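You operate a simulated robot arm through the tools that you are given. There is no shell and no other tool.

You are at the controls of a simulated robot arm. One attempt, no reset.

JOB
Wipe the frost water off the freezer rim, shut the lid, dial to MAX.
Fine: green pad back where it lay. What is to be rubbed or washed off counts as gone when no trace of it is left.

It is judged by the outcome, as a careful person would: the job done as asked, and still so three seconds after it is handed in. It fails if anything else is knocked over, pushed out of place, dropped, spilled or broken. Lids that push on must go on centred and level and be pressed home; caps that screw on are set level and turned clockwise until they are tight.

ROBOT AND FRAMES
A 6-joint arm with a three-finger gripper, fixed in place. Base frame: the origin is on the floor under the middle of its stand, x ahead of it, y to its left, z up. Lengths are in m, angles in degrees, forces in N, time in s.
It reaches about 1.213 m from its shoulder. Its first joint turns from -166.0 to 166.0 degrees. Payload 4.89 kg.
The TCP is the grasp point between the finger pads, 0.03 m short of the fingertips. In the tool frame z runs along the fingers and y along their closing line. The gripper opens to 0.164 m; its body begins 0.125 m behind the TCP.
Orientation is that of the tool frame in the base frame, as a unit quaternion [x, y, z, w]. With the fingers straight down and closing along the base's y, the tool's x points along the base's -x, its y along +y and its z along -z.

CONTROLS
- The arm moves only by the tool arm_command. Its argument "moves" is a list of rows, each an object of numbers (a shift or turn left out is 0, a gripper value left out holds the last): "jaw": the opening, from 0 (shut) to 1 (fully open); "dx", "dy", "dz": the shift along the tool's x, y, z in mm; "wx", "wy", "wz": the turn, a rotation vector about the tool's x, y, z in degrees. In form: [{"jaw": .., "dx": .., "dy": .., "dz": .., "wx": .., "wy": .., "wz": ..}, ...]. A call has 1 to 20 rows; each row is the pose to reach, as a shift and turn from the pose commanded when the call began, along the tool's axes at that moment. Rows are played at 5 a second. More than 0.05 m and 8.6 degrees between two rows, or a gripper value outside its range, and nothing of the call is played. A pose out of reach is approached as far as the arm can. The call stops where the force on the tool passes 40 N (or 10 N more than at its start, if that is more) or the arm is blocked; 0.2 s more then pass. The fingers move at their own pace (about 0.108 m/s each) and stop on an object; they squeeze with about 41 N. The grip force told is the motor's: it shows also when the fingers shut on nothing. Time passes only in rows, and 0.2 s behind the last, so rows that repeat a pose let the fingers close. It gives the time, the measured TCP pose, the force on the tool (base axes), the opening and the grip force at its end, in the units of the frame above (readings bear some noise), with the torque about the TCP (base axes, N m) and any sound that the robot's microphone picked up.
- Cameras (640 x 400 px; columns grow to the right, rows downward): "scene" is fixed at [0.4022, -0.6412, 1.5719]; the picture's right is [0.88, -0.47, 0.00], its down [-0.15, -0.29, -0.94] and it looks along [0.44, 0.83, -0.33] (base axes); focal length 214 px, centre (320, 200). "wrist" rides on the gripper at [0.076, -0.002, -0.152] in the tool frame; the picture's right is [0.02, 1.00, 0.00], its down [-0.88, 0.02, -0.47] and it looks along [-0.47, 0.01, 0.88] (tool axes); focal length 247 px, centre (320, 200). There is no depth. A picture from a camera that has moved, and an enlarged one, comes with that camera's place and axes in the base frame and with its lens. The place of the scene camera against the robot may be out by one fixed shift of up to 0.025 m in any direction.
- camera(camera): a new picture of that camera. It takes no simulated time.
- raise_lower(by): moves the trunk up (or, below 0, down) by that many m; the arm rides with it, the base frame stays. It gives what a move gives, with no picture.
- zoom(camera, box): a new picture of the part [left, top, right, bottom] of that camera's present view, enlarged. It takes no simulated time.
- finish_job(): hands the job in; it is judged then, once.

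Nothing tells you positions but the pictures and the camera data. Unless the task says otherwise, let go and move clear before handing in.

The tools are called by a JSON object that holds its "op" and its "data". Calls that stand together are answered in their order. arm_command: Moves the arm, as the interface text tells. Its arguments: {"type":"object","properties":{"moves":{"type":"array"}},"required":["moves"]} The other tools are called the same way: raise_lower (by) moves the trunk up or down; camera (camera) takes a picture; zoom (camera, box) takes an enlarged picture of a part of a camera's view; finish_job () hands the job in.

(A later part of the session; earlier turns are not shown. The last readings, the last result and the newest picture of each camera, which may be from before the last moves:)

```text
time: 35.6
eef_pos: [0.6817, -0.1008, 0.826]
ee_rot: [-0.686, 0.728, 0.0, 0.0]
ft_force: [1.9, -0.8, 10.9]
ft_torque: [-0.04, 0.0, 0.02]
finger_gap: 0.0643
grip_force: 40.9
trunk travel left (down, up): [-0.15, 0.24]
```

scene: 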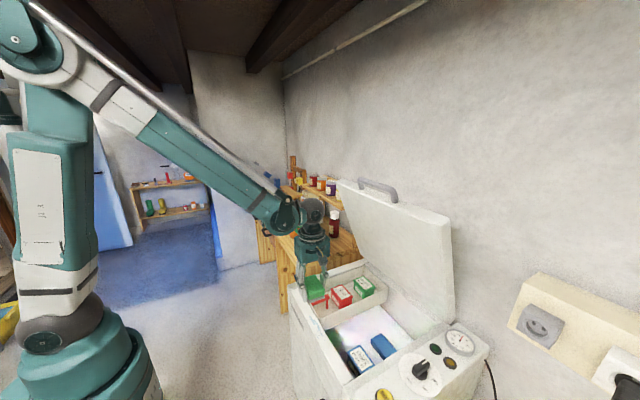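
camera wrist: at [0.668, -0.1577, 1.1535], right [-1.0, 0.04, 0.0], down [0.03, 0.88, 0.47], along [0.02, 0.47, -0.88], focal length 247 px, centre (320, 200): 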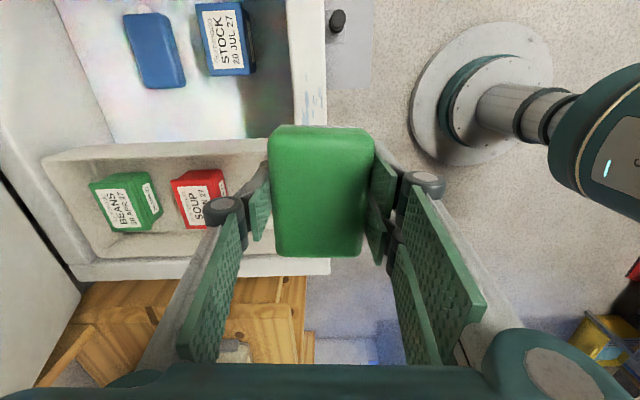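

About 11 N of contact pressure, which is good for wiping. I'll stroke along the rim.

{"op": "arm_command", "data": {"moves": [{"dx": 10, "dy": -0.6}, {"dx": 20, "dy": -1.2}, {"dx": 30, "dy": -1.8}, {"dx": 40, "dy": -2.4}, {"dx": 50, "dy": -3.0}, {"dx": 60, "dy": -3.6}, {"dx": 66, "dy": -3.9}, {"dx": 56, "dy": -3.3}, {"dx": 44, "dy": -2.6}, {"dx": 32, "dy": -1.9}, {"dx": 20, "dy": -1.2}, {"dx": 8, "dy": -0.5}, {"dx": -4, "dy": 0.2}, {"dx": -16, "dy": 1.0}, {"dx": -28, "dy": 1.7}, {"dx": -40, "dy": 2.4}, {"dx": -52, "dy": 3.1}, {"dx": -62, "dy": 3.7}]}}

{"op": "zoom", "data": {"camera": "wrist", "box": [200, 20, 460, 182]}}

{"op": "zoom", "data": {"camera": "scene", "box": [270, 250, 410, 338]}}

```text
time: 39.4
eef_pos: [0.6807, -0.0376, 0.8245]
ee_rot: [-0.686, 0.728, 0.0, 0.001]
ft_force: [1.3, -7.7, 28.9]
ft_torque: [-0.35, -0.03, 0.02]
finger_gap: 0.064
grip_force: 41.4
trunk travel left (down, up): [-0.15, 0.24]
```

```text
2.46 times, centred on (330, 101) of wrist
camera zoom: at [0.6788, -0.1154, 0.9791], right [-1.0, 0.04, 0.0], down [0.03, 0.88, 0.47], along [0.02, 0.47, -0.88], focal length 608 px, centre (295, 444)
```

zoom: 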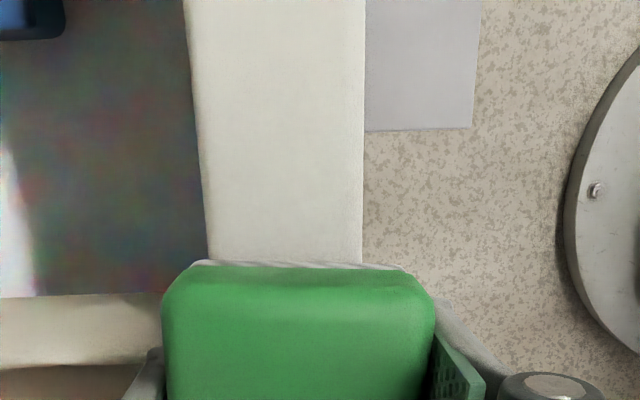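

```text
4.55 times, centred on (340, 294) of scene
camera zoom: at [0.4022, -0.6412, 1.5719], right [0.88, -0.47, 0.0], down [-0.15, -0.29, -0.94], along [0.44, 0.83, -0.33], focal length 975 px, centre (229, -227)
```

zoom: 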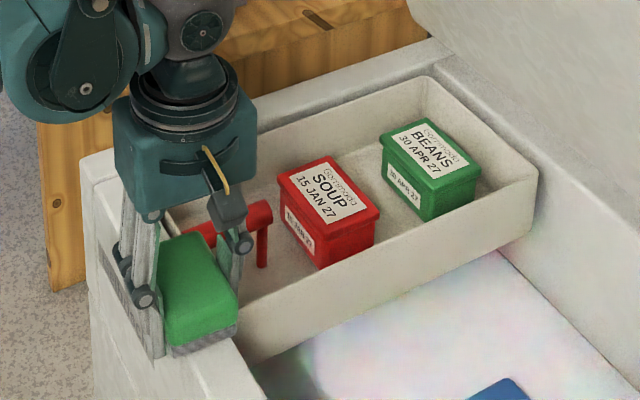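

The wiped part already looks clean. I'll do another full pass back and forth to be thorough.

{"op": "arm_command", "data": {"moves": [{"dx": 10, "dy": -0.6, "dz": -0.5}, {"dx": 22, "dy": -1.3, "dz": -0.5}, {"dx": 34, "dy": -2.0, "dz": -0.5}, {"dx": 46, "dy": -2.7, "dz": -0.5}, {"dx": 58, "dy": -3.4, "dz": -0.5}, {"dx": 70, "dy": -4.1, "dz": -0.5}, {"dx": 82, "dy": -4.8, "dz": -0.5}, {"dx": 94, "dy": -5.5, "dz": -0.5}, {"dx": 106, "dy": -6.3, "dz": -0.5}, {"dx": 118, "dy": -7.0, "dz": -0.5}, {"dx": 128, "dy": -7.6, "dz": -0.5}, {"dx": 116, "dy": -6.9, "dz": -0.5}, {"dx": 104, "dy": -6.2, "dz": -0.5}, {"dx": 92, "dy": -5.5, "dz": -0.5}, {"dx": 80, "dy": -4.7, "dz": -0.5}, {"dx": 68, "dy": -4.0, "dz": -0.5}, {"dx": 56, "dy": -3.3, "dz": -0.5}, {"dx": 44, "dy": -2.6, "dz": -0.5}]}}

{"op": "camera", "data": {"camera": "wrist"}}

```text
time: 43.2
eef_pos: [0.6829, -0.0836, 0.8253]
ee_rot: [-0.686, 0.728, 0.0, 0.0]
ft_force: [0.7, -0.7, 4.5]
ft_torque: [-0.1, -0.03, -0.03]
finger_gap: 0.0644
grip_force: 40.8
trunk travel left (down, up): [-0.15, 0.24]
```

```text
taken
camera wrist: at [0.6798, -0.1609, 0.9792], right [-1.0, 0.04, 0.0], down [0.03, 0.88, 0.47], along [0.02, 0.47, -0.88], focal length 247 px, centre (320, 200)
```

wrist: 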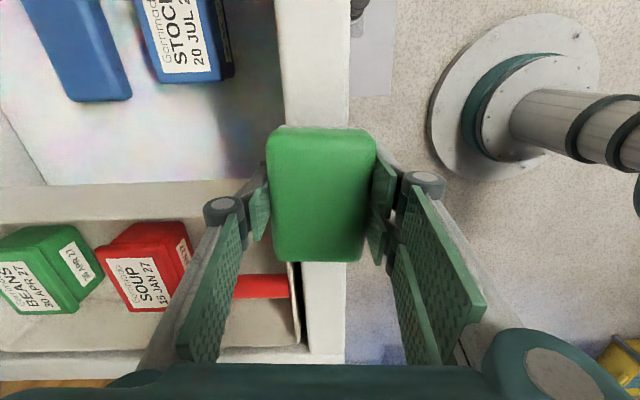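

Now I'll lift the pad and inspect the rim from several views before taking it back.

{"op": "arm_command", "data": {"moves": [{"dz": -10}, {"dz": -30}, {"dz": -60}, {"dz": -90}, {"dz": -120}, {"dz": -150}, {"dz": -175}, {"dx": 30, "dz": -175}, {"dx": 65, "dz": -175}, {"dx": 100, "dz": -175}, {"dx": 135, "dz": -175}, {"dx": 170, "dz": -175}, {"dx": 205, "dz": -175}, {"dx": 230, "dz": -175}]}}

{"op": "camera", "data": {"camera": "wrist"}}

{"op": "zoom", "data": {"camera": "scene", "box": [270, 250, 410, 338]}}

```text
time: 46.2
eef_pos: [0.6694, -0.3125, 0.9998]
ee_rot: [-0.686, 0.728, 0.001, 0.0]
ft_force: [-0.1, 1.1, -0.6]
ft_torque: [-0.19, -0.01, 0.01]
finger_gap: 0.0641
grip_force: 40.7
trunk travel left (down, up): [-0.15, 0.24]
```

```text
taken
camera wrist: at [0.668, -0.3891, 1.1547], right [-1.0, 0.04, 0.0], down [0.03, 0.88, 0.47], along [0.02, 0.47, -0.88], focal length 247 px, centre (320, 200)
```

wrist: 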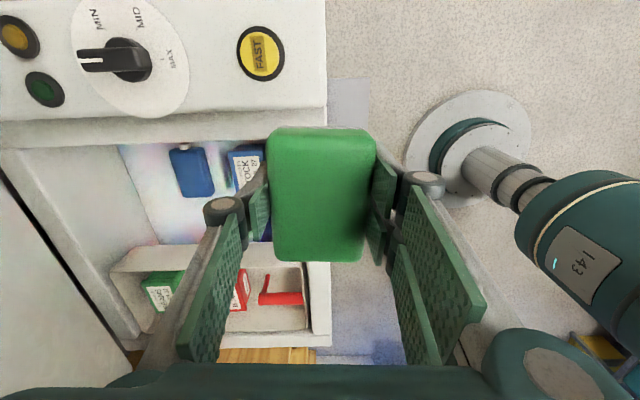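

```text
4.55 times, centred on (340, 294) of scene
camera zoom: at [0.4022, -0.6412, 1.5719], right [0.88, -0.47, 0.0], down [-0.15, -0.29, -0.94], along [0.44, 0.83, -0.33], focal length 975 px, centre (229, -227)
```

zoom: 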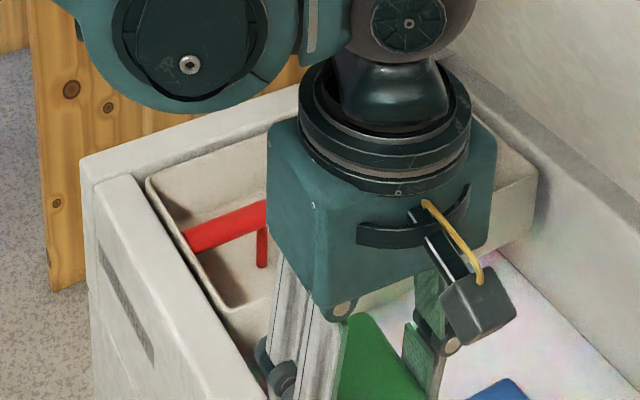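

{"op": "arm_command", "data": {"moves": [{"dx": -36, "dy": 24}, {"dx": -72, "dy": 48}, {"dx": -108, "dy": 72}, {"dx": -144, "dy": 96}, {"dx": -180, "dy": 120}, {"dx": -212, "dy": 143}, {"dx": -212, "dy": 143}]}}

{"op": "camera", "data": {"camera": "wrist"}}

{"op": "zoom", "data": {"camera": "wrist", "box": [150, 0, 310, 200]}}

{"op": "zoom", "data": {"camera": "scene", "box": [270, 250, 410, 338]}}

```text
time: 47.8
eef_pos: [0.5404, -0.0883, 1.0009]
ee_rot: [-0.686, 0.727, 0.001, 0.0]
ft_force: [0.1, -0.4, -0.8]
ft_torque: [0.02, -0.06, 0.0]
finger_gap: 0.0643
grip_force: 41.3
trunk travel left (down, up): [-0.15, 0.24]
```

```text
taken
camera wrist: at [0.5375, -0.1653, 1.1543], right [-1.0, 0.04, 0.0], down [0.03, 0.88, 0.47], along [0.02, 0.47, -0.88], focal length 247 px, centre (320, 200)
```

wrist: 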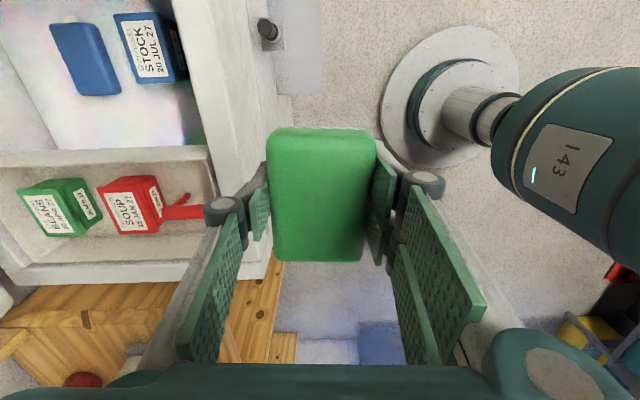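

```text
2.00 times, centred on (230, 100) of wrist
camera zoom: at [0.5375, -0.1653, 1.1543], right [-1.0, 0.04, 0.0], down [0.03, 0.88, 0.47], along [0.02, 0.47, -0.88], focal length 494 px, centre (500, 400)
```

zoom: 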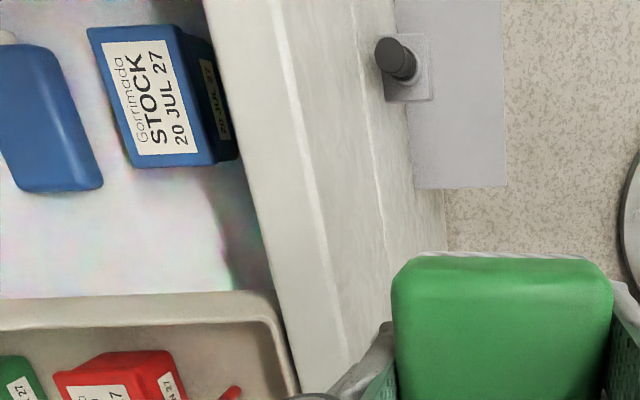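

```text
4.55 times, centred on (340, 294) of scene
camera zoom: at [0.4022, -0.6412, 1.5719], right [0.88, -0.47, 0.0], down [-0.15, -0.29, -0.94], along [0.44, 0.83, -0.33], focal length 975 px, centre (229, -227)
```

zoom: 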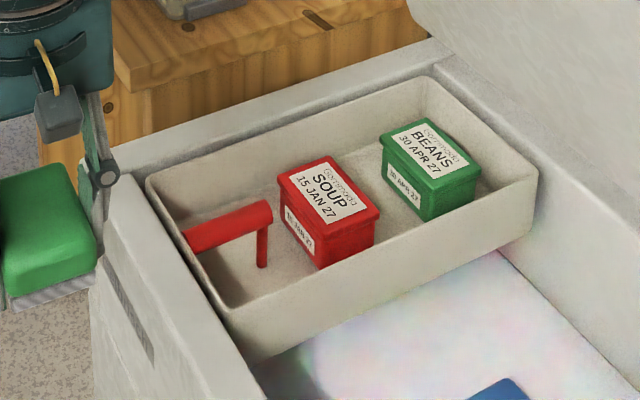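

{"op": "zoom", "data": {"camera": "scene", "box": [280, 260, 360, 310]}}

{"op": "zoom", "data": {"camera": "scene", "box": [280, 300, 440, 400]}}

{"op": "zoom", "data": {"camera": "wrist", "box": [170, 60, 290, 135]}}

{"op": "zoom", "data": {"camera": "wrist", "box": [160, 120, 280, 195]}}

```text
8.00 times, centred on (320, 285) of scene
camera zoom: at [0.4022, -0.6412, 1.5719], right [0.88, -0.47, 0.0], down [-0.15, -0.29, -0.94], along [0.44, 0.83, -0.33], focal length 1716 px, centre (320, -480)
```

zoom: 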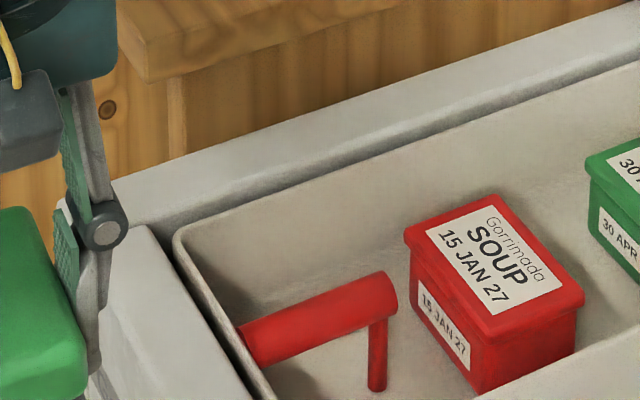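

```text
4.00 times, centred on (360, 350) of scene
camera zoom: at [0.4022, -0.6412, 1.5719], right [0.88, -0.47, 0.0], down [-0.15, -0.29, -0.94], along [0.44, 0.83, -0.33], focal length 858 px, centre (160, -400)
```

zoom: 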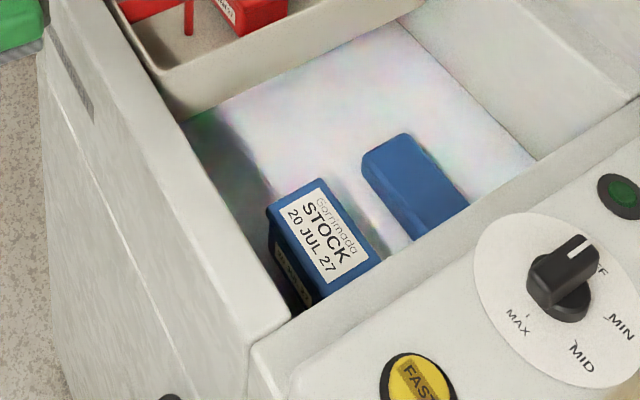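

```text
5.33 times, centred on (230, 98) of wrist
camera zoom: at [0.5375, -0.1653, 1.1543], right [-1.0, 0.04, 0.0], down [0.03, 0.88, 0.47], along [0.02, 0.47, -0.88], focal length 1317 px, centre (800, 747)
```

zoom: 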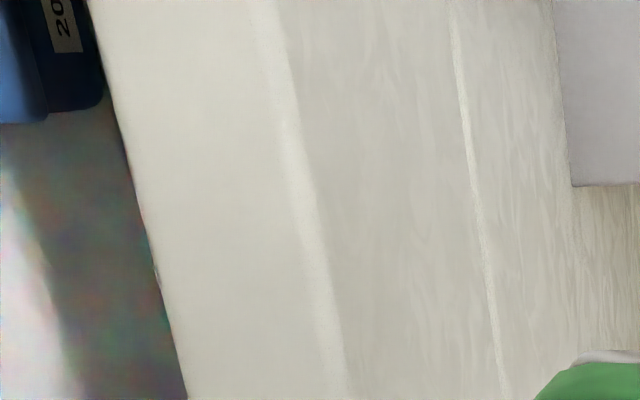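

```text
5.33 times, centred on (220, 158) of wrist
camera zoom: at [0.5375, -0.1653, 1.1543], right [-1.0, 0.04, 0.0], down [0.03, 0.88, 0.47], along [0.02, 0.47, -0.88], focal length 1317 px, centre (853, 427)
```

zoom: 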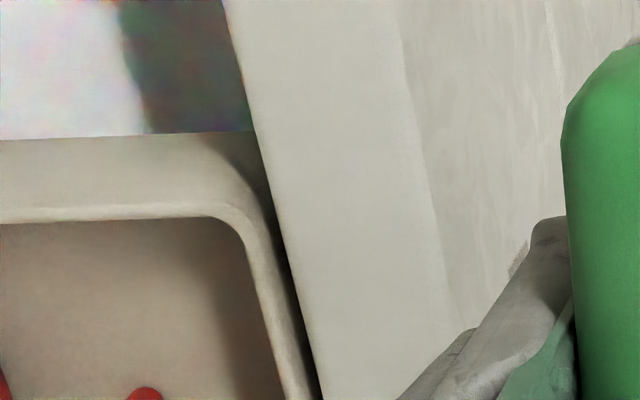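

The rim is now clean everywhere I can see. I'll carry the pad back over its original spot on the table.

{"op": "arm_command", "data": {"moves": [{"dx": 34, "dy": -17}, {"dx": 70, "dy": -35}, {"dx": 106, "dy": -53}, {"dx": 142, "dy": -71}, {"dx": 178, "dy": -89}, {"dx": 214, "dy": -107}, {"dx": 250, "dy": -125}, {"dx": 286, "dy": -143}, {"dx": 322, "dy": -161}, {"dx": 358, "dy": -179}, {"dx": 394, "dy": -197}, {"dx": 430, "dy": -215}, {"dx": 466, "dy": -233}, {"dx": 494, "dy": -247}, {"dx": 510, "dy": -254.5}, {"dx": 510, "dy": -254.5}]}}

{"op": "camera", "data": {"camera": "wrist"}}

```text
time: 51.2
eef_pos: [0.76, -0.6171, 1.0006]
ee_rot: [-0.686, 0.728, 0.0, 0.0]
ft_force: [0.4, -0.1, -1.6]
ft_torque: [0.08, 0.05, -0.01]
finger_gap: 0.0642
grip_force: 41.3
trunk travel left (down, up): [-0.15, 0.24]
```

```text
taken
camera wrist: at [0.7583, -0.6944, 1.1542], right [-1.0, 0.04, 0.0], down [0.03, 0.88, 0.47], along [0.02, 0.47, -0.88], focal length 247 px, centre (320, 200)
```

wrist: 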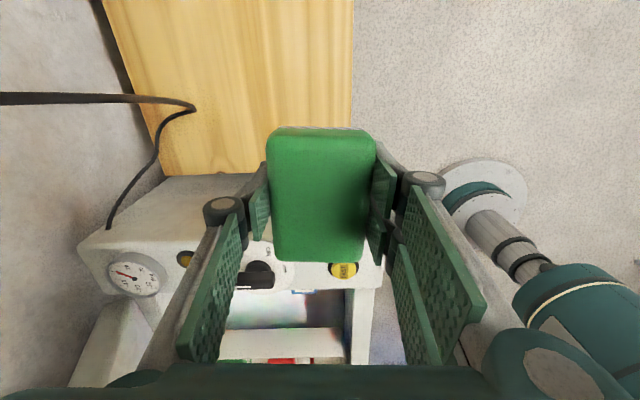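

{"op": "arm_command", "data": {"moves": [{"dx": -4.7, "dy": -3.7, "dz": 30}, {"dx": -4.7, "dy": -3.7, "dz": 70}, {"dx": -4.7, "dy": -3.7, "dz": 110}, {"dx": -4.7, "dy": -3.7, "dz": 150}, {"dx": -4.7, "dy": -3.7, "dz": 190}, {"dx": -4.7, "dy": -3.7, "dz": 225}, {"dx": -4.7, "dy": -3.7, "dz": 255}, {"dx": -4.7, "dy": -3.7, "dz": 275}, {"dx": -4.7, "dy": -3.7, "dz": 288}, {"dx": -4.7, "dy": -3.7, "dz": 295}]}}

{"op": "camera", "data": {"camera": "wrist"}}

```text
time: 53.4
eef_pos: [0.7659, -0.6116, 0.7035]
ee_rot: [-0.686, 0.728, 0.0, 0.0]
ft_force: [-0.5, -0.1, 0.0]
ft_torque: [0.01, -0.03, 0.0]
finger_gap: 0.064
grip_force: 41.2
trunk travel left (down, up): [-0.15, 0.24]
```

```text
taken
camera wrist: at [0.7631, -0.6892, 0.8585], right [-1.0, 0.04, 0.0], down [0.03, 0.88, 0.47], along [0.02, 0.47, -0.88], focal length 247 px, centre (320, 200)
```

wrist: 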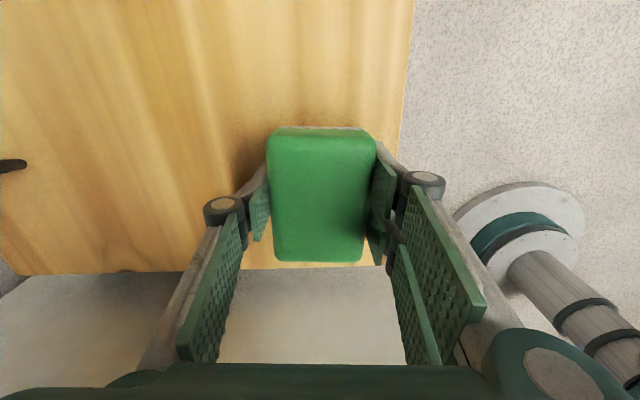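

{"op": "arm_command", "data": {"moves": [{"dy": 1.5, "dz": 3}, {"dy": 1.5, "dz": 6}, {"dy": 1.5, "dz": 9}, {"dy": 1.5, "dz": 11}]}}

```text
time: 54.4
eef_pos: [0.764, -0.6117, 0.6936]
ee_rot: [-0.686, 0.727, 0.0, 0.001]
ft_force: [-0.1, -0.1, -1.6]
ft_torque: [0.03, 0.0, -0.03]
finger_gap: 0.064
grip_force: 40.8
trunk travel left (down, up): [-0.15, 0.24]
```

{"op": "arm_command", "data": {"moves": [{"dz": 1}, {"dz": 2}, {"dz": 3}, {"dz": 4}]}}

```text
time: 55.4
eef_pos: [0.7627, -0.6126, 0.6901]
ee_rot: [-0.686, 0.728, 0.0, 0.0]
ft_force: [-0.1, -0.1, -0.6]
ft_torque: [0.0, -0.01, 0.02]
finger_gap: 0.0643
grip_force: 41.2
trunk travel left (down, up): [-0.15, 0.24]
```

{"op": "arm_command", "data": {"moves": [{"dz": 1}, {"dz": 2}, {"dz": 2}]}}

```text
time: 56.2
eef_pos: [0.7629, -0.6119, 0.6886]
ee_rot: [-0.686, 0.728, 0.0, 0.0]
ft_force: [2.6, -5.7, 10.5]
ft_torque: [-0.08, 0.19, 0.08]
finger_gap: 0.0636
grip_force: 40.7
trunk travel left (down, up): [-0.15, 0.24]
```

The pad is down on the table with light contact. I'll ease off a millimetre and open.

{"op": "arm_command", "data": {"moves": [{"dz": -1}, {"dz": -1, "jaw": 0.45}, {"dz": -1, "jaw": 0.55}, {"dz": -1.5, "jaw": 0.75}, {"dz": -2, "jaw": 1}, {"dz": -2, "jaw": 1}, {"dz": -2, "jaw": 1}]}}

{"op": "camera", "data": {"camera": "wrist"}}

```text
time: 57.8
eef_pos: [0.7635, -0.613, 0.6914]
ee_rot: [-0.685, 0.728, 0.0, 0.0]
ft_force: [-0.6, 0.6, -0.6]
ft_torque: [-0.01, -0.01, 0.01]
finger_gap: 0.164
grip_force: 0.0
trunk travel left (down, up): [-0.15, 0.24]
```

```text
taken
camera wrist: at [0.7607, -0.6895, 0.845], right [-1.0, 0.04, 0.0], down [0.03, 0.88, 0.47], along [0.02, 0.47, -0.88], focal length 247 px, centre (320, 200)
```

wrist: 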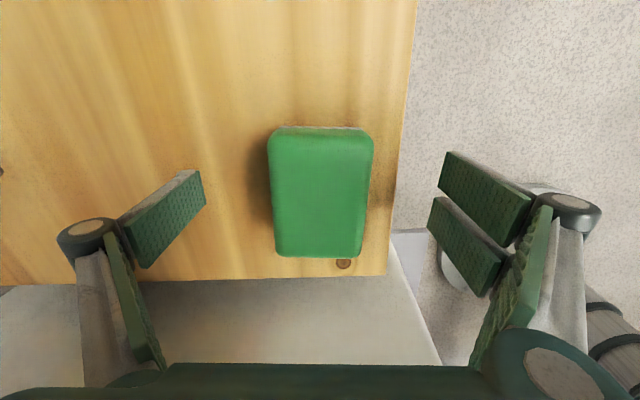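

The pad is back in its spot, with the same offset to the knot as before. I'll go straight up, then look at the lid and handle from above.

{"op": "arm_command", "data": {"moves": [{"dz": -20}, {"dz": -50}, {"dz": -90}, {"dz": -130}, {"dz": -170}, {"dz": -210}, {"dz": -250}, {"dz": -290}, {"dz": -330}, {"dz": -370}, {"dz": -410}, {"dz": -450}, {"dz": -490}, {"dz": -530}, {"dz": -570}]}}

{"op": "camera", "data": {"camera": "wrist"}}

```text
time: 61.0
eef_pos: [0.7681, -0.6146, 1.2611]
ee_rot: [-0.686, 0.728, 0.0, 0.0]
ft_force: [0.6, -0.1, -0.1]
ft_torque: [0.04, 0.07, -0.01]
finger_gap: 0.1643
grip_force: 0.0
trunk travel left (down, up): [-0.15, 0.24]
```

```text
taken
camera wrist: at [0.7657, -0.6915, 1.4142], right [-1.0, 0.04, 0.0], down [0.03, 0.88, 0.47], along [0.02, 0.47, -0.88], focal length 247 px, centre (320, 200)
```

wrist: 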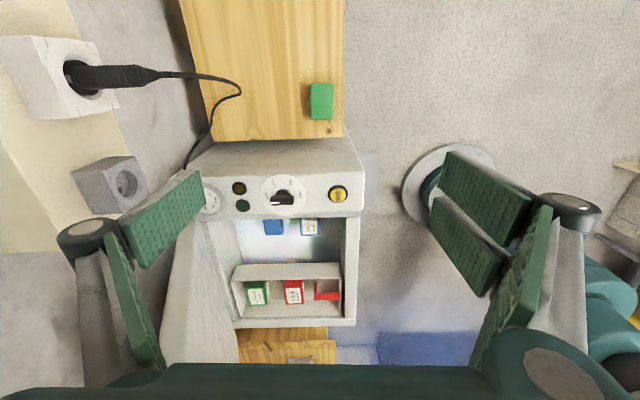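

{"op": "arm_command", "data": {"moves": [{"dx": -30, "dy": 9, "dz": -16, "wz": 7.2}, {"dx": -60, "dy": 18, "dz": -32, "wz": 14.4}, {"dx": -90, "dy": 27, "dz": -48, "wz": 21.6}, {"dx": -120, "dy": 36, "dz": -64, "wz": 28.8}, {"dx": -150, "dy": 45, "dz": -80, "wz": 36}, {"dx": -180, "dy": 54, "dz": -96, "wz": 43.3}, {"dx": -210, "dy": 64, "dz": -111, "wz": 50.5}, {"dx": -240, "dy": 73, "dz": -127, "wz": 57.7}, {"dx": -270, "dy": 82, "dz": -143, "wz": 65}, {"dx": -300, "dy": 91, "dz": -159, "wz": 72.2}, {"dx": -330, "dy": 100, "dz": -175, "wz": 79.4}, {"dx": -359, "dy": 109, "dz": -190, "wz": 86.6}]}}

{"op": "camera", "data": {"camera": "wrist"}}

{"op": "camera", "data": {"camera": "scene"}}

```text
time: 63.6
eef_pos: [0.6743, -0.2465, 1.4506]
ee_rot: [0.001, 1.0, 0.0, 0.0]
ft_force: [-0.1, -0.4, -0.8]
ft_torque: [0.17, 0.09, 0.02]
finger_gap: 0.164
grip_force: 0.1
trunk travel left (down, up): [-0.15, 0.24]
```

```text
taken
camera wrist: at [0.5997, -0.2489, 1.6045], right [-0.02, 1.0, 0.0], down [0.88, 0.02, 0.47], along [0.47, 0.01, -0.88], focal length 247 px, centre (320, 200)
```

wrist: 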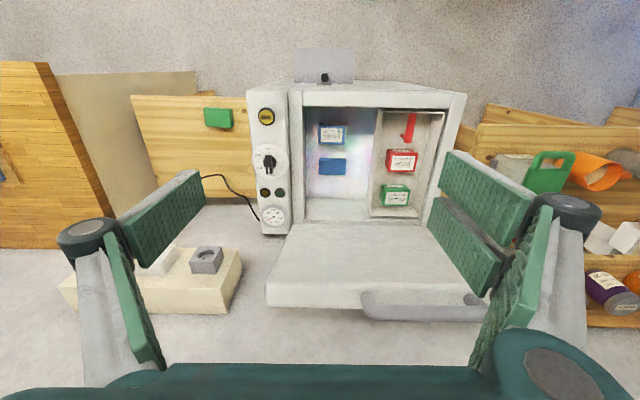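

```text
taken
```

scene: 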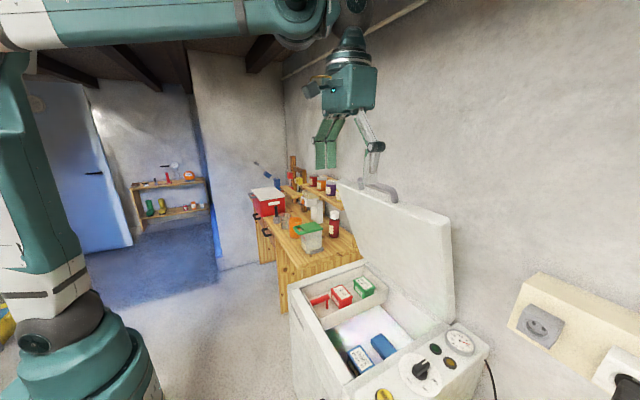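

{"op": "zoom", "data": {"camera": "wrist", "box": [240, 190, 520, 365]}}

{"op": "zoom", "data": {"camera": "scene", "box": [320, 160, 480, 260]}}

{"op": "zoom", "data": {"camera": "scene", "box": [400, 250, 520, 400]}}

```text
2.29 times, centred on (380, 278) of wrist
camera zoom: at [0.5997, -0.2489, 1.6045], right [-0.02, 1.0, 0.0], down [0.88, 0.02, 0.47], along [0.47, 0.01, -0.88], focal length 564 px, centre (183, 23)
```

zoom: 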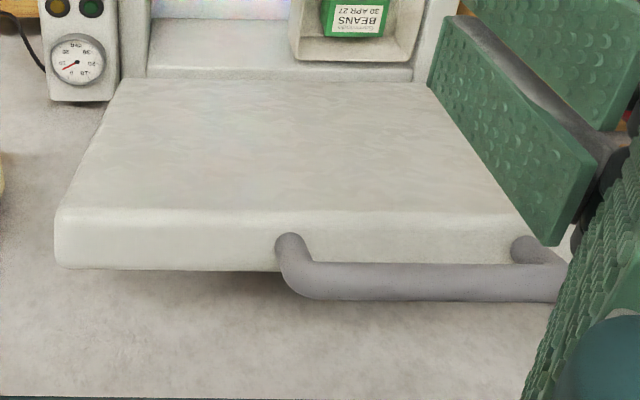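

```text
4.00 times, centred on (400, 210) of scene
camera zoom: at [0.4022, -0.6412, 1.5719], right [0.88, -0.47, 0.0], down [-0.15, -0.29, -0.94], along [0.44, 0.83, -0.33], focal length 858 px, centre (0, 160)
```

zoom: 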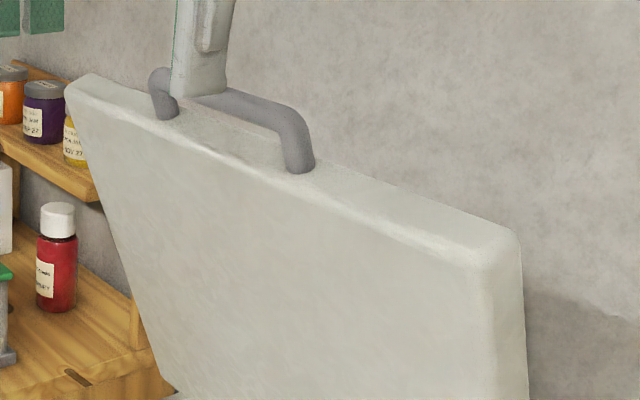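

```text
2.67 times, centred on (460, 325) of scene
camera zoom: at [0.4022, -0.6412, 1.5719], right [0.88, -0.47, 0.0], down [-0.15, -0.29, -0.94], along [0.44, 0.83, -0.33], focal length 572 px, centre (-53, -133)
```

zoom: 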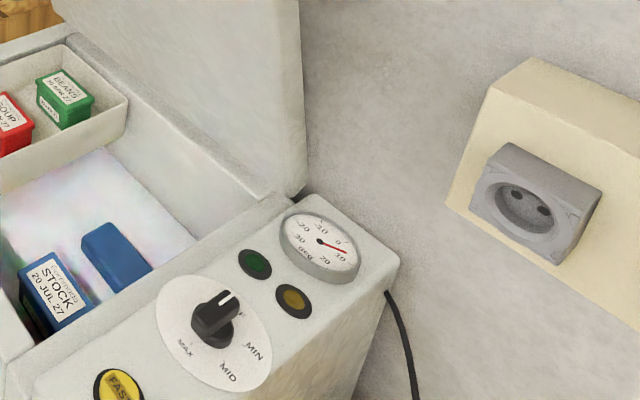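

The handle is a U-bar on the lid's free edge, now on top, at about x≈0.95, y from -0.16 to 0.02, z≈1.33, and the lid leans forward at roughly 70°. I'll move above the handle with the fingers closing along x.

{"op": "arm_command", "data": {"moves": [{"dx": -23, "dy": 15, "dz": -3, "wz": -7.5}, {"dx": -46, "dy": 30, "dz": -6, "wz": -15}, {"dx": -70, "dy": 44, "dz": -9, "wz": -22.5}, {"dx": -93, "dy": 59, "dz": -12, "wz": -30}, {"dx": -116, "dy": 73, "dz": -15, "wz": -37.5}, {"dx": -140, "dy": 88, "dz": -18, "wz": -45}, {"dx": -163, "dy": 103, "dz": -20, "wz": -52.5}, {"dx": -186, "dy": 117, "dz": -20, "wz": -60}, {"dx": -210, "dy": 132, "dz": -20, "wz": -67.5}, {"dx": -233, "dy": 147, "dz": -20, "wz": -75}, {"dx": -256, "dy": 161, "dz": -20, "wz": -82.5}, {"dx": -280, "dy": 176, "dz": -20, "wz": -90}, {"dx": -280, "dy": 176, "dz": -20, "wz": -90}]}}

{"op": "camera", "data": {"camera": "wrist"}}

{"op": "camera", "data": {"camera": "scene"}}

```text
time: 66.4
eef_pos: [0.9579, -0.0715, 1.4691]
ee_rot: [0.708, -0.706, 0.0, 0.001]
ft_force: [1.1, -0.1, -1.5]
ft_torque: [-0.02, 0.16, -0.02]
finger_gap: 0.164
grip_force: 0.0
trunk travel left (down, up): [-0.15, 0.24]
```

```text
taken
camera wrist: at [0.9609, -0.1492, 1.6237], right [-1.0, -0.02, 0.0], down [-0.02, 0.88, 0.47], along [-0.01, 0.47, -0.88], focal length 247 px, centre (320, 200)
```

wrist: 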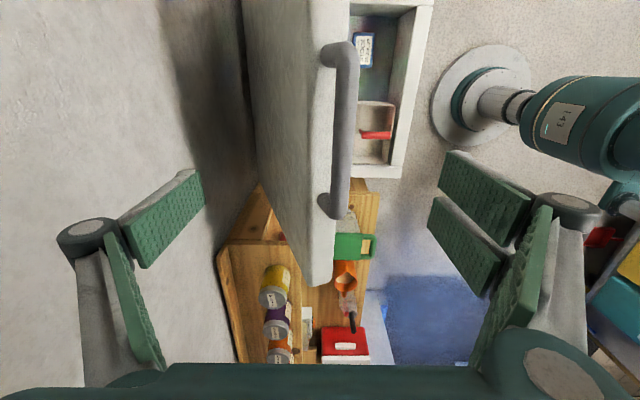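

```text
taken
```

scene: 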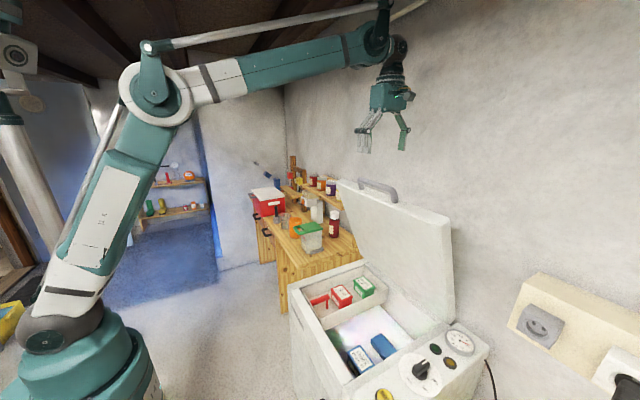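

{"op": "zoom", "data": {"camera": "wrist", "box": [230, 20, 430, 145]}}

{"op": "zoom", "data": {"camera": "wrist", "box": [230, 150, 430, 300]}}

```text
3.20 times, centred on (330, 82) of wrist
camera zoom: at [0.9609, -0.1492, 1.6237], right [-1.0, -0.02, 0.0], down [-0.02, 0.88, 0.47], along [-0.01, 0.47, -0.88], focal length 790 px, centre (288, 576)
```

zoom: 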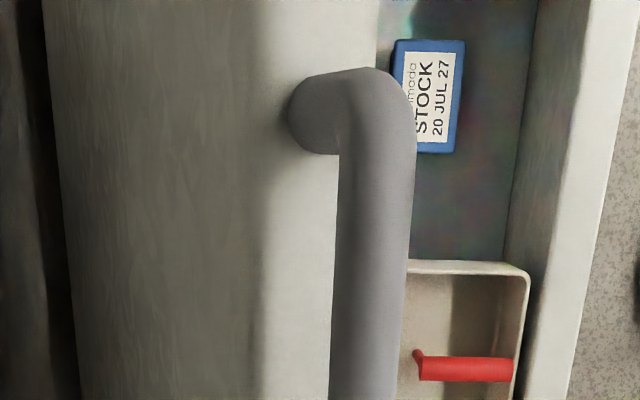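

```text
2.67 times, centred on (330, 225) of wrist
camera zoom: at [0.9609, -0.1492, 1.6237], right [-1.0, -0.02, 0.0], down [-0.02, 0.88, 0.47], along [-0.01, 0.47, -0.88], focal length 659 px, centre (293, 133)
```

zoom: 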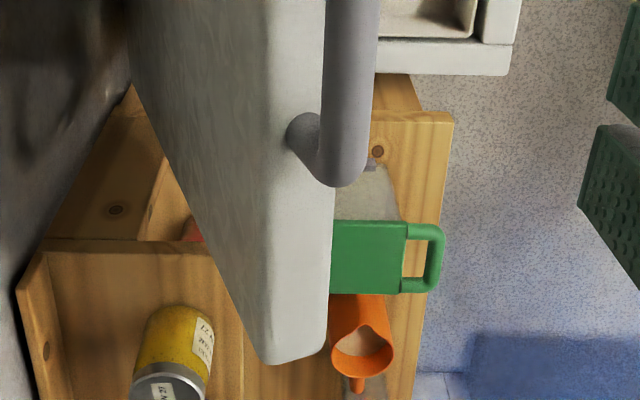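

The bar is about 25 mm thick, at x≈0.932, z≈1.347 and centred at y≈-0.072. I'll half close the jaw, centre over it, come down close and re-check.

{"op": "arm_command", "data": {"moves": [{"jaw": 0.55}, {"jaw": 0.55, "dy": 13}, {"jaw": 0.55, "dy": 26}, {"jaw": 0.55, "dy": 26, "dz": 20}, {"jaw": 0.55, "dy": 26, "dz": 40}, {"jaw": 0.55, "dy": 26, "dz": 55}, {"jaw": 0.55, "dy": 26, "dz": 55}]}}

{"op": "camera", "data": {"camera": "wrist"}}

{"op": "zoom", "data": {"camera": "scene", "box": [320, 80, 480, 240]}}

```text
time: 68.0
eef_pos: [0.9308, -0.0716, 1.4175]
ee_rot: [-0.707, 0.707, 0.0, 0.0]
ft_force: [0.5, 0.1, 0.4]
ft_torque: [-0.01, 0.01, -0.01]
finger_gap: 0.0902
grip_force: 0.0
trunk travel left (down, up): [-0.15, 0.24]
```

```text
taken
camera wrist: at [0.9333, -0.1485, 1.5705], right [-1.0, -0.02, 0.0], down [-0.02, 0.88, 0.47], along [-0.01, 0.47, -0.88], focal length 247 px, centre (320, 200)
```

wrist: 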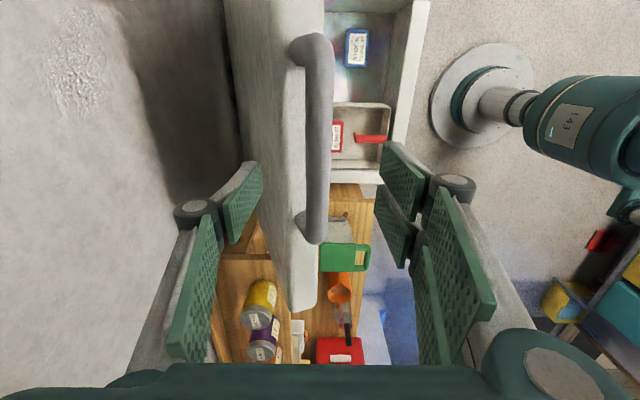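

```text
2.50 times, centred on (400, 160) of scene
camera zoom: at [0.4022, -0.6412, 1.5719], right [0.88, -0.47, 0.0], down [-0.15, -0.29, -0.94], along [0.44, 0.83, -0.33], focal length 536 px, centre (120, 300)
```

zoom: 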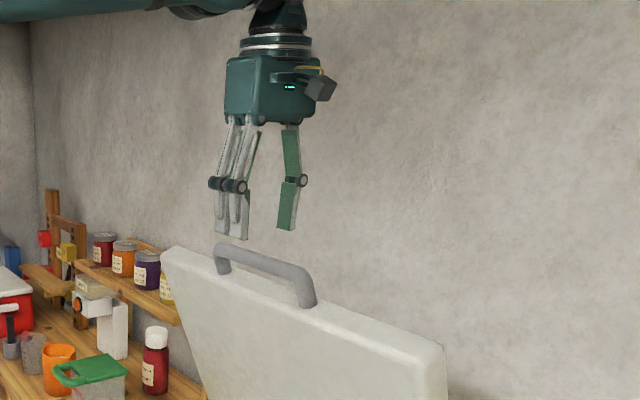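

{"op": "zoom", "data": {"camera": "wrist", "box": [220, 20, 420, 145]}}

{"op": "zoom", "data": {"camera": "wrist", "box": [220, 130, 420, 255]}}

```text
3.20 times, centred on (320, 82) of wrist
camera zoom: at [0.9333, -0.1485, 1.5705], right [-1.0, -0.02, 0.0], down [-0.02, 0.88, 0.47], along [-0.01, 0.47, -0.88], focal length 790 px, centre (320, 576)
```

zoom: 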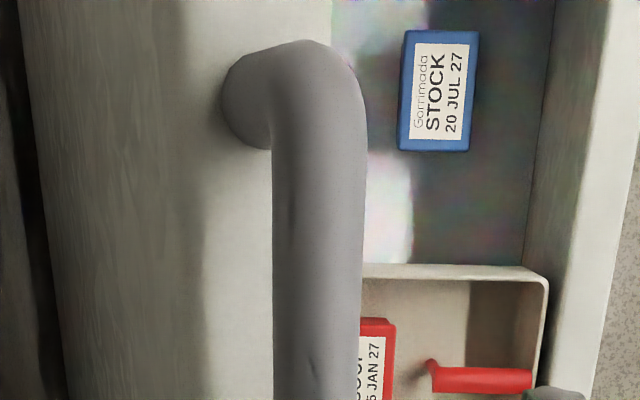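

```text
3.20 times, centred on (320, 192) of wrist
camera zoom: at [0.9333, -0.1485, 1.5705], right [-1.0, -0.02, 0.0], down [-0.02, 0.88, 0.47], along [-0.01, 0.47, -0.88], focal length 790 px, centre (320, 224)
```

zoom: 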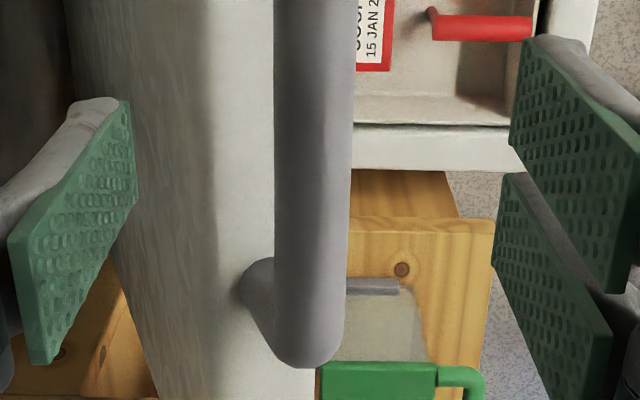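

The bar sits between the open fingers at x≈0.934, z≈1.344. I'll go down so the tips pass about 15 mm below its centre.

{"op": "arm_command", "data": {"moves": [{"jaw": 0.55, "dy": -3, "dz": 15}, {"jaw": 0.55, "dy": -3, "dz": 30}, {"jaw": 0.55, "dy": -3, "dz": 42}, {"jaw": 0.55, "dy": -3, "dz": 52}, {"jaw": 0.55, "dy": -3, "dz": 58}]}}

{"op": "camera", "data": {"camera": "wrist"}}

{"op": "zoom", "data": {"camera": "scene", "box": [320, 100, 480, 240]}}

```text
time: 69.2
eef_pos: [0.9323, -0.0713, 1.3588]
ee_rot: [0.707, -0.707, -0.001, -0.001]
ft_force: [-1.0, 0.2, -0.2]
ft_torque: [0.05, -0.04, -0.01]
finger_gap: 0.0902
grip_force: 0.1
trunk travel left (down, up): [-0.15, 0.24]
```

```text
taken
camera wrist: at [0.9353, -0.1489, 1.5121], right [-1.0, -0.02, 0.0], down [-0.02, 0.88, 0.47], along [-0.01, 0.47, -0.88], focal length 247 px, centre (320, 200)
```

wrist: 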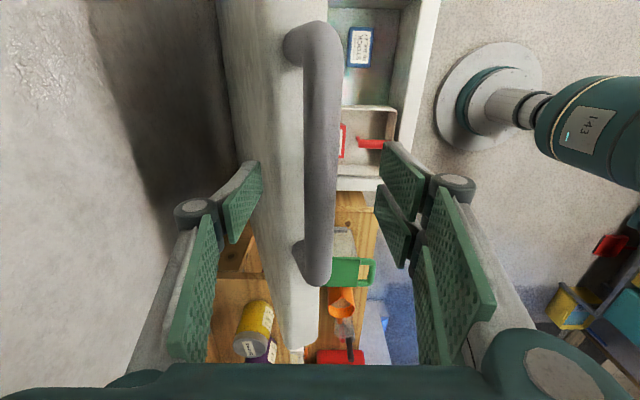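

```text
2.86 times, centred on (400, 170) of scene
camera zoom: at [0.4022, -0.6412, 1.5719], right [0.88, -0.47, 0.0], down [-0.15, -0.29, -0.94], along [0.44, 0.83, -0.33], focal length 613 px, centre (91, 286)
```

zoom: 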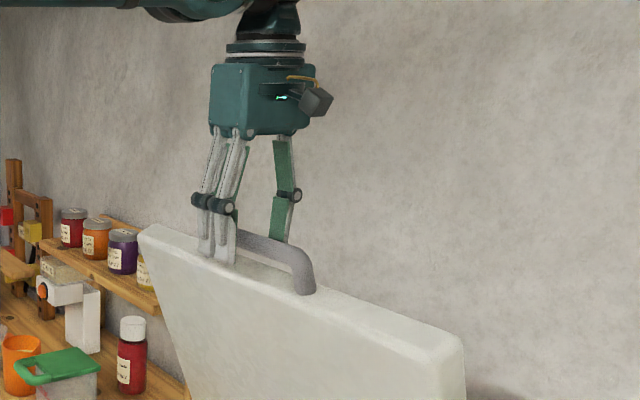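

The bar is between the fingers. I'll close on it.

{"op": "arm_command", "data": {"moves": [{"jaw": 0.35}, {"jaw": 0.2}, {"jaw": 0}, {"jaw": 0}, {"jaw": 0}, {"jaw": 0}]}}

{"op": "camera", "data": {"camera": "wrist"}}

{"op": "zoom", "data": {"camera": "scene", "box": [320, 100, 480, 240]}}

```text
time: 70.6
eef_pos: [0.9331, -0.0711, 1.3588]
ee_rot: [-0.707, 0.707, 0.0, 0.0]
ft_force: [-1.0, 0.4, -0.2]
ft_torque: [-0.01, -0.01, 0.38]
finger_gap: 0.0228
grip_force: 45.1
trunk travel left (down, up): [-0.15, 0.24]
```

```text
taken
camera wrist: at [0.9354, -0.1488, 1.5121], right [-1.0, -0.02, 0.0], down [-0.02, 0.88, 0.47], along [-0.01, 0.47, -0.88], focal length 247 px, centre (320, 200)
```

wrist: 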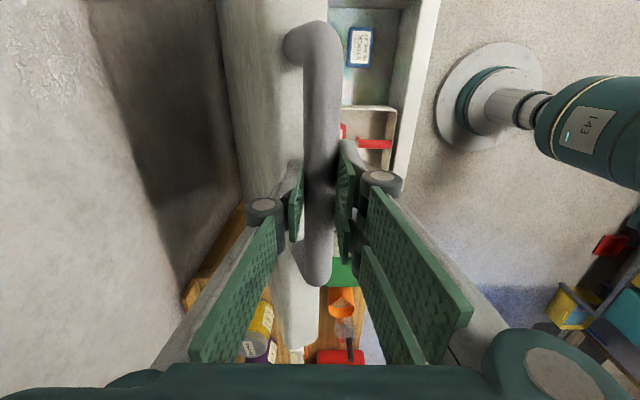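

```text
2.86 times, centred on (400, 170) of scene
camera zoom: at [0.4022, -0.6412, 1.5719], right [0.88, -0.47, 0.0], down [-0.15, -0.29, -0.94], along [0.44, 0.83, -0.33], focal length 613 px, centre (91, 286)
```

zoom: 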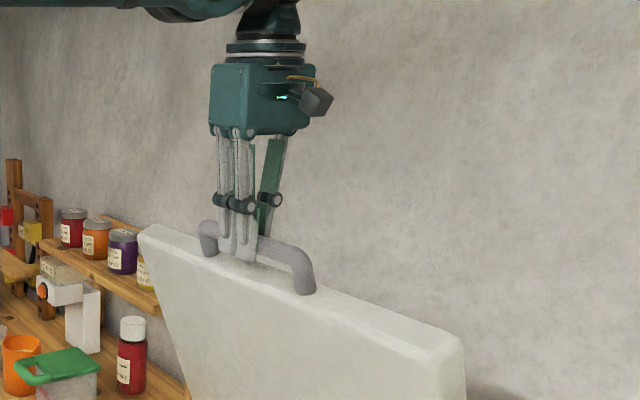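

The handle bar is gripped at 23 mm with 45 N. I'll make a small trial pull along the estimated arc, with the hinge near x≈1.165, z≈0.815, and read the forces.

{"op": "arm_command", "data": {"moves": [{"jaw": 0, "dy": 7, "dz": 3}, {"jaw": 0, "dy": 14, "dz": 6}, {"jaw": 0, "dy": 21, "dz": 9}, {"jaw": 0, "dy": 28, "dz": 12.5}]}}

{"op": "zoom", "data": {"camera": "scene", "box": [320, 100, 480, 240]}}

```text
time: 71.6
eef_pos: [0.9057, -0.0727, 1.3441]
ee_rot: [-0.707, 0.707, 0.0, 0.0]
ft_force: [4.1, -5.2, -3.0]
ft_torque: [-0.43, -0.23, 0.41]
finger_gap: 0.023
grip_force: 44.9
trunk travel left (down, up): [-0.15, 0.24]
```

```text
2.86 times, centred on (400, 170) of scene
camera zoom: at [0.4022, -0.6412, 1.5719], right [0.88, -0.47, 0.0], down [-0.15, -0.29, -0.94], along [0.44, 0.83, -0.33], focal length 613 px, centre (91, 286)
```

zoom: 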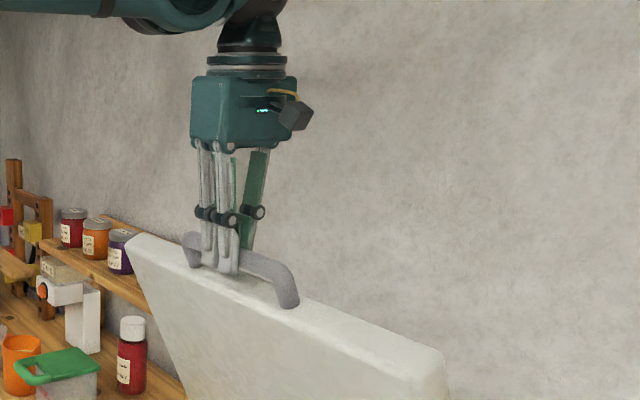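

The lid follows with only a few newtons. I'll continue along the arc in moderate steps.

{"op": "arm_command", "data": {"moves": [{"jaw": 0, "dy": 10.7, "dz": 5.6}, {"jaw": 0, "dy": 21.4, "dz": 11.3}, {"jaw": 0, "dy": 32.3, "dz": 17.6}, {"jaw": 0, "dy": 43.2, "dz": 24}, {"jaw": 0, "dy": 53.8, "dz": 30.8}, {"jaw": 0, "dy": 64.4, "dz": 37.6}, {"jaw": 0, "dy": 74.7, "dz": 44.9}, {"jaw": 0, "dy": 85, "dz": 52.2}]}}

{"op": "camera", "data": {"camera": "wrist"}}

{"op": "zoom", "data": {"camera": "scene", "box": [300, 100, 480, 260]}}

```text
time: 73.4
eef_pos: [0.821, -0.072, 1.2925]
ee_rot: [-0.707, 0.707, -0.001, 0.0]
ft_force: [9.9, 2.5, -7.9]
ft_torque: [-0.42, -0.32, 0.56]
finger_gap: 0.0227
grip_force: 45.2
trunk travel left (down, up): [-0.15, 0.24]
```

```text
taken
camera wrist: at [0.8239, -0.1489, 1.4442], right [-1.0, -0.02, 0.0], down [-0.02, 0.88, 0.47], along [-0.01, 0.47, -0.88], focal length 247 px, centre (320, 200)
```

wrist: 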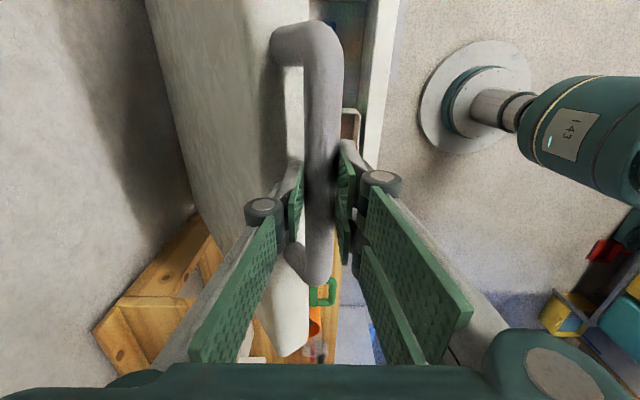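

```text
2.50 times, centred on (390, 180) of scene
camera zoom: at [0.4022, -0.6412, 1.5719], right [0.88, -0.47, 0.0], down [-0.15, -0.29, -0.94], along [0.44, 0.83, -0.33], focal length 536 px, centre (145, 250)
```

zoom: 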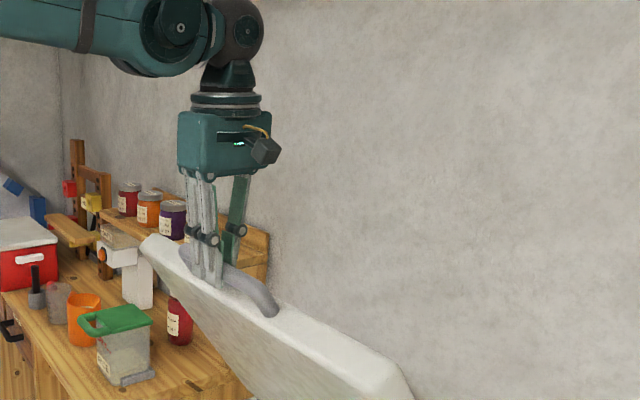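

{"op": "arm_command", "data": {"moves": [{"jaw": 0, "dy": 9.8, "dz": 7.8}, {"jaw": 0, "dy": 19.5, "dz": 15.7}, {"jaw": 0, "dy": 29, "dz": 23.8}, {"jaw": 0, "dy": 38.5, "dz": 32.3}, {"jaw": 0, "dy": 47.7, "dz": 40.8}, {"jaw": 0, "dy": 56.9, "dz": 49.6}, {"jaw": 0, "dy": 65.7, "dz": 58.5}, {"jaw": 0, "dy": 74.5, "dz": 67.7}, {"jaw": 0, "dy": 83, "dz": 77}, {"jaw": 0, "dy": 91.3, "dz": 86.5}]}}

{"op": "camera", "data": {"camera": "wrist"}}

{"op": "zoom", "data": {"camera": "scene", "box": [280, 100, 480, 280]}}

```text
time: 74.6
eef_pos: [0.7766, -0.0723, 1.2518]
ee_rot: [0.707, -0.707, 0.001, -0.001]
ft_force: [19.4, 6.2, -19.3]
ft_torque: [0.04, -0.09, 0.57]
finger_gap: 0.023
grip_force: 44.4
trunk travel left (down, up): [-0.15, 0.24]
stopped in row 6: the force on the tool passed its limit at 41 N (the readings are from after the stop); the commanded pose is now the measured one
```

```text
taken
camera wrist: at [0.7786, -0.1489, 1.4056], right [-1.0, -0.02, 0.0], down [-0.02, 0.88, 0.47], along [-0.01, 0.47, -0.88], focal length 247 px, centre (320, 200)
```

wrist: 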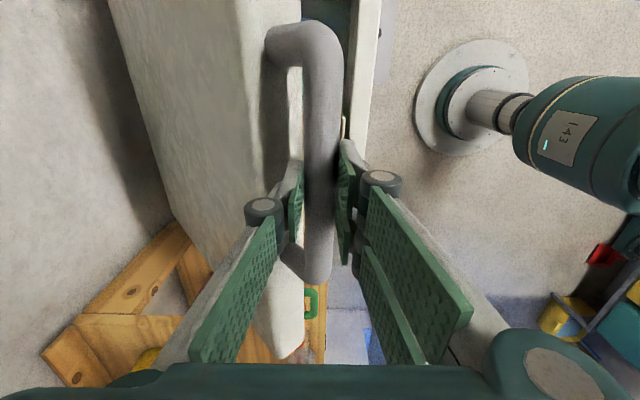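

```text
2.22 times, centred on (380, 190) of scene
camera zoom: at [0.4022, -0.6412, 1.5719], right [0.88, -0.47, 0.0], down [-0.15, -0.29, -0.94], along [0.44, 0.83, -0.33], focal length 477 px, centre (187, 222)
```

zoom: 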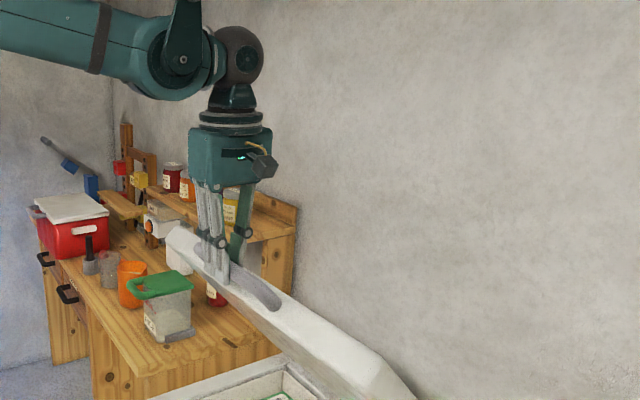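

The arc is slightly off radially and force built up to the limit. The lid seems balanced, with almost no tangential load, so I'll loosen the fingers briefly to relieve that and check it stays put.

{"op": "arm_command", "data": {"moves": [{"jaw": 0.2}, {"jaw": 0.24}, {"jaw": 0.24}]}}

{"op": "camera", "data": {"camera": "wrist"}}

{"op": "zoom", "data": {"camera": "scene", "box": [280, 100, 480, 280]}}

```text
time: 75.4
eef_pos: [0.7734, -0.0727, 1.253]
ee_rot: [-0.707, 0.707, 0.0, 0.001]
ft_force: [0.1, -0.9, 0.5]
ft_torque: [-0.04, 0.01, 0.01]
finger_gap: 0.0393
grip_force: 0.0
trunk travel left (down, up): [-0.15, 0.24]
```

```text
taken
camera wrist: at [0.7762, -0.1495, 1.407], right [-1.0, -0.02, 0.0], down [-0.02, 0.88, 0.47], along [-0.01, 0.47, -0.88], focal length 247 px, centre (320, 200)
```

wrist: 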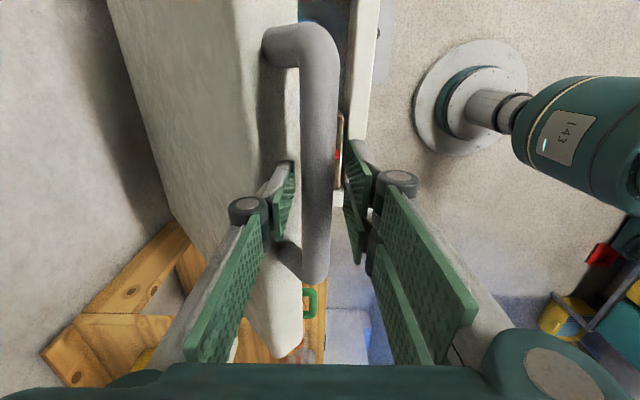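

```text
2.22 times, centred on (380, 190) of scene
camera zoom: at [0.4022, -0.6412, 1.5719], right [0.88, -0.47, 0.0], down [-0.15, -0.29, -0.94], along [0.44, 0.83, -0.33], focal length 477 px, centre (187, 222)
```

zoom: 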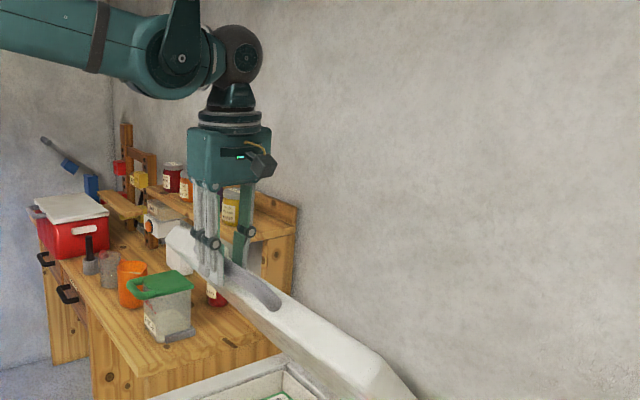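

The lid stays where it is by itself. I'll re-grip without stress and continue with a slightly tighter arc, in shorter segments.

{"op": "arm_command", "data": {"moves": [{"jaw": 0.1}, {"jaw": 0}, {"jaw": 0}, {"jaw": 0, "dy": 9.2, "dz": 9.0}, {"jaw": 0, "dy": 18.4, "dz": 18.1}, {"jaw": 0, "dy": 28.1, "dz": 28.6}, {"jaw": 0, "dy": 37.8, "dz": 39.3}]}}

```text
time: 77.0
eef_pos: [0.7373, -0.0732, 1.2121]
ee_rot: [-0.707, 0.707, -0.001, 0.0]
ft_force: [11.6, 8.4, -6.0]
ft_torque: [0.24, -0.35, 0.66]
finger_gap: 0.0233
grip_force: 45.1
trunk travel left (down, up): [-0.15, 0.24]
```

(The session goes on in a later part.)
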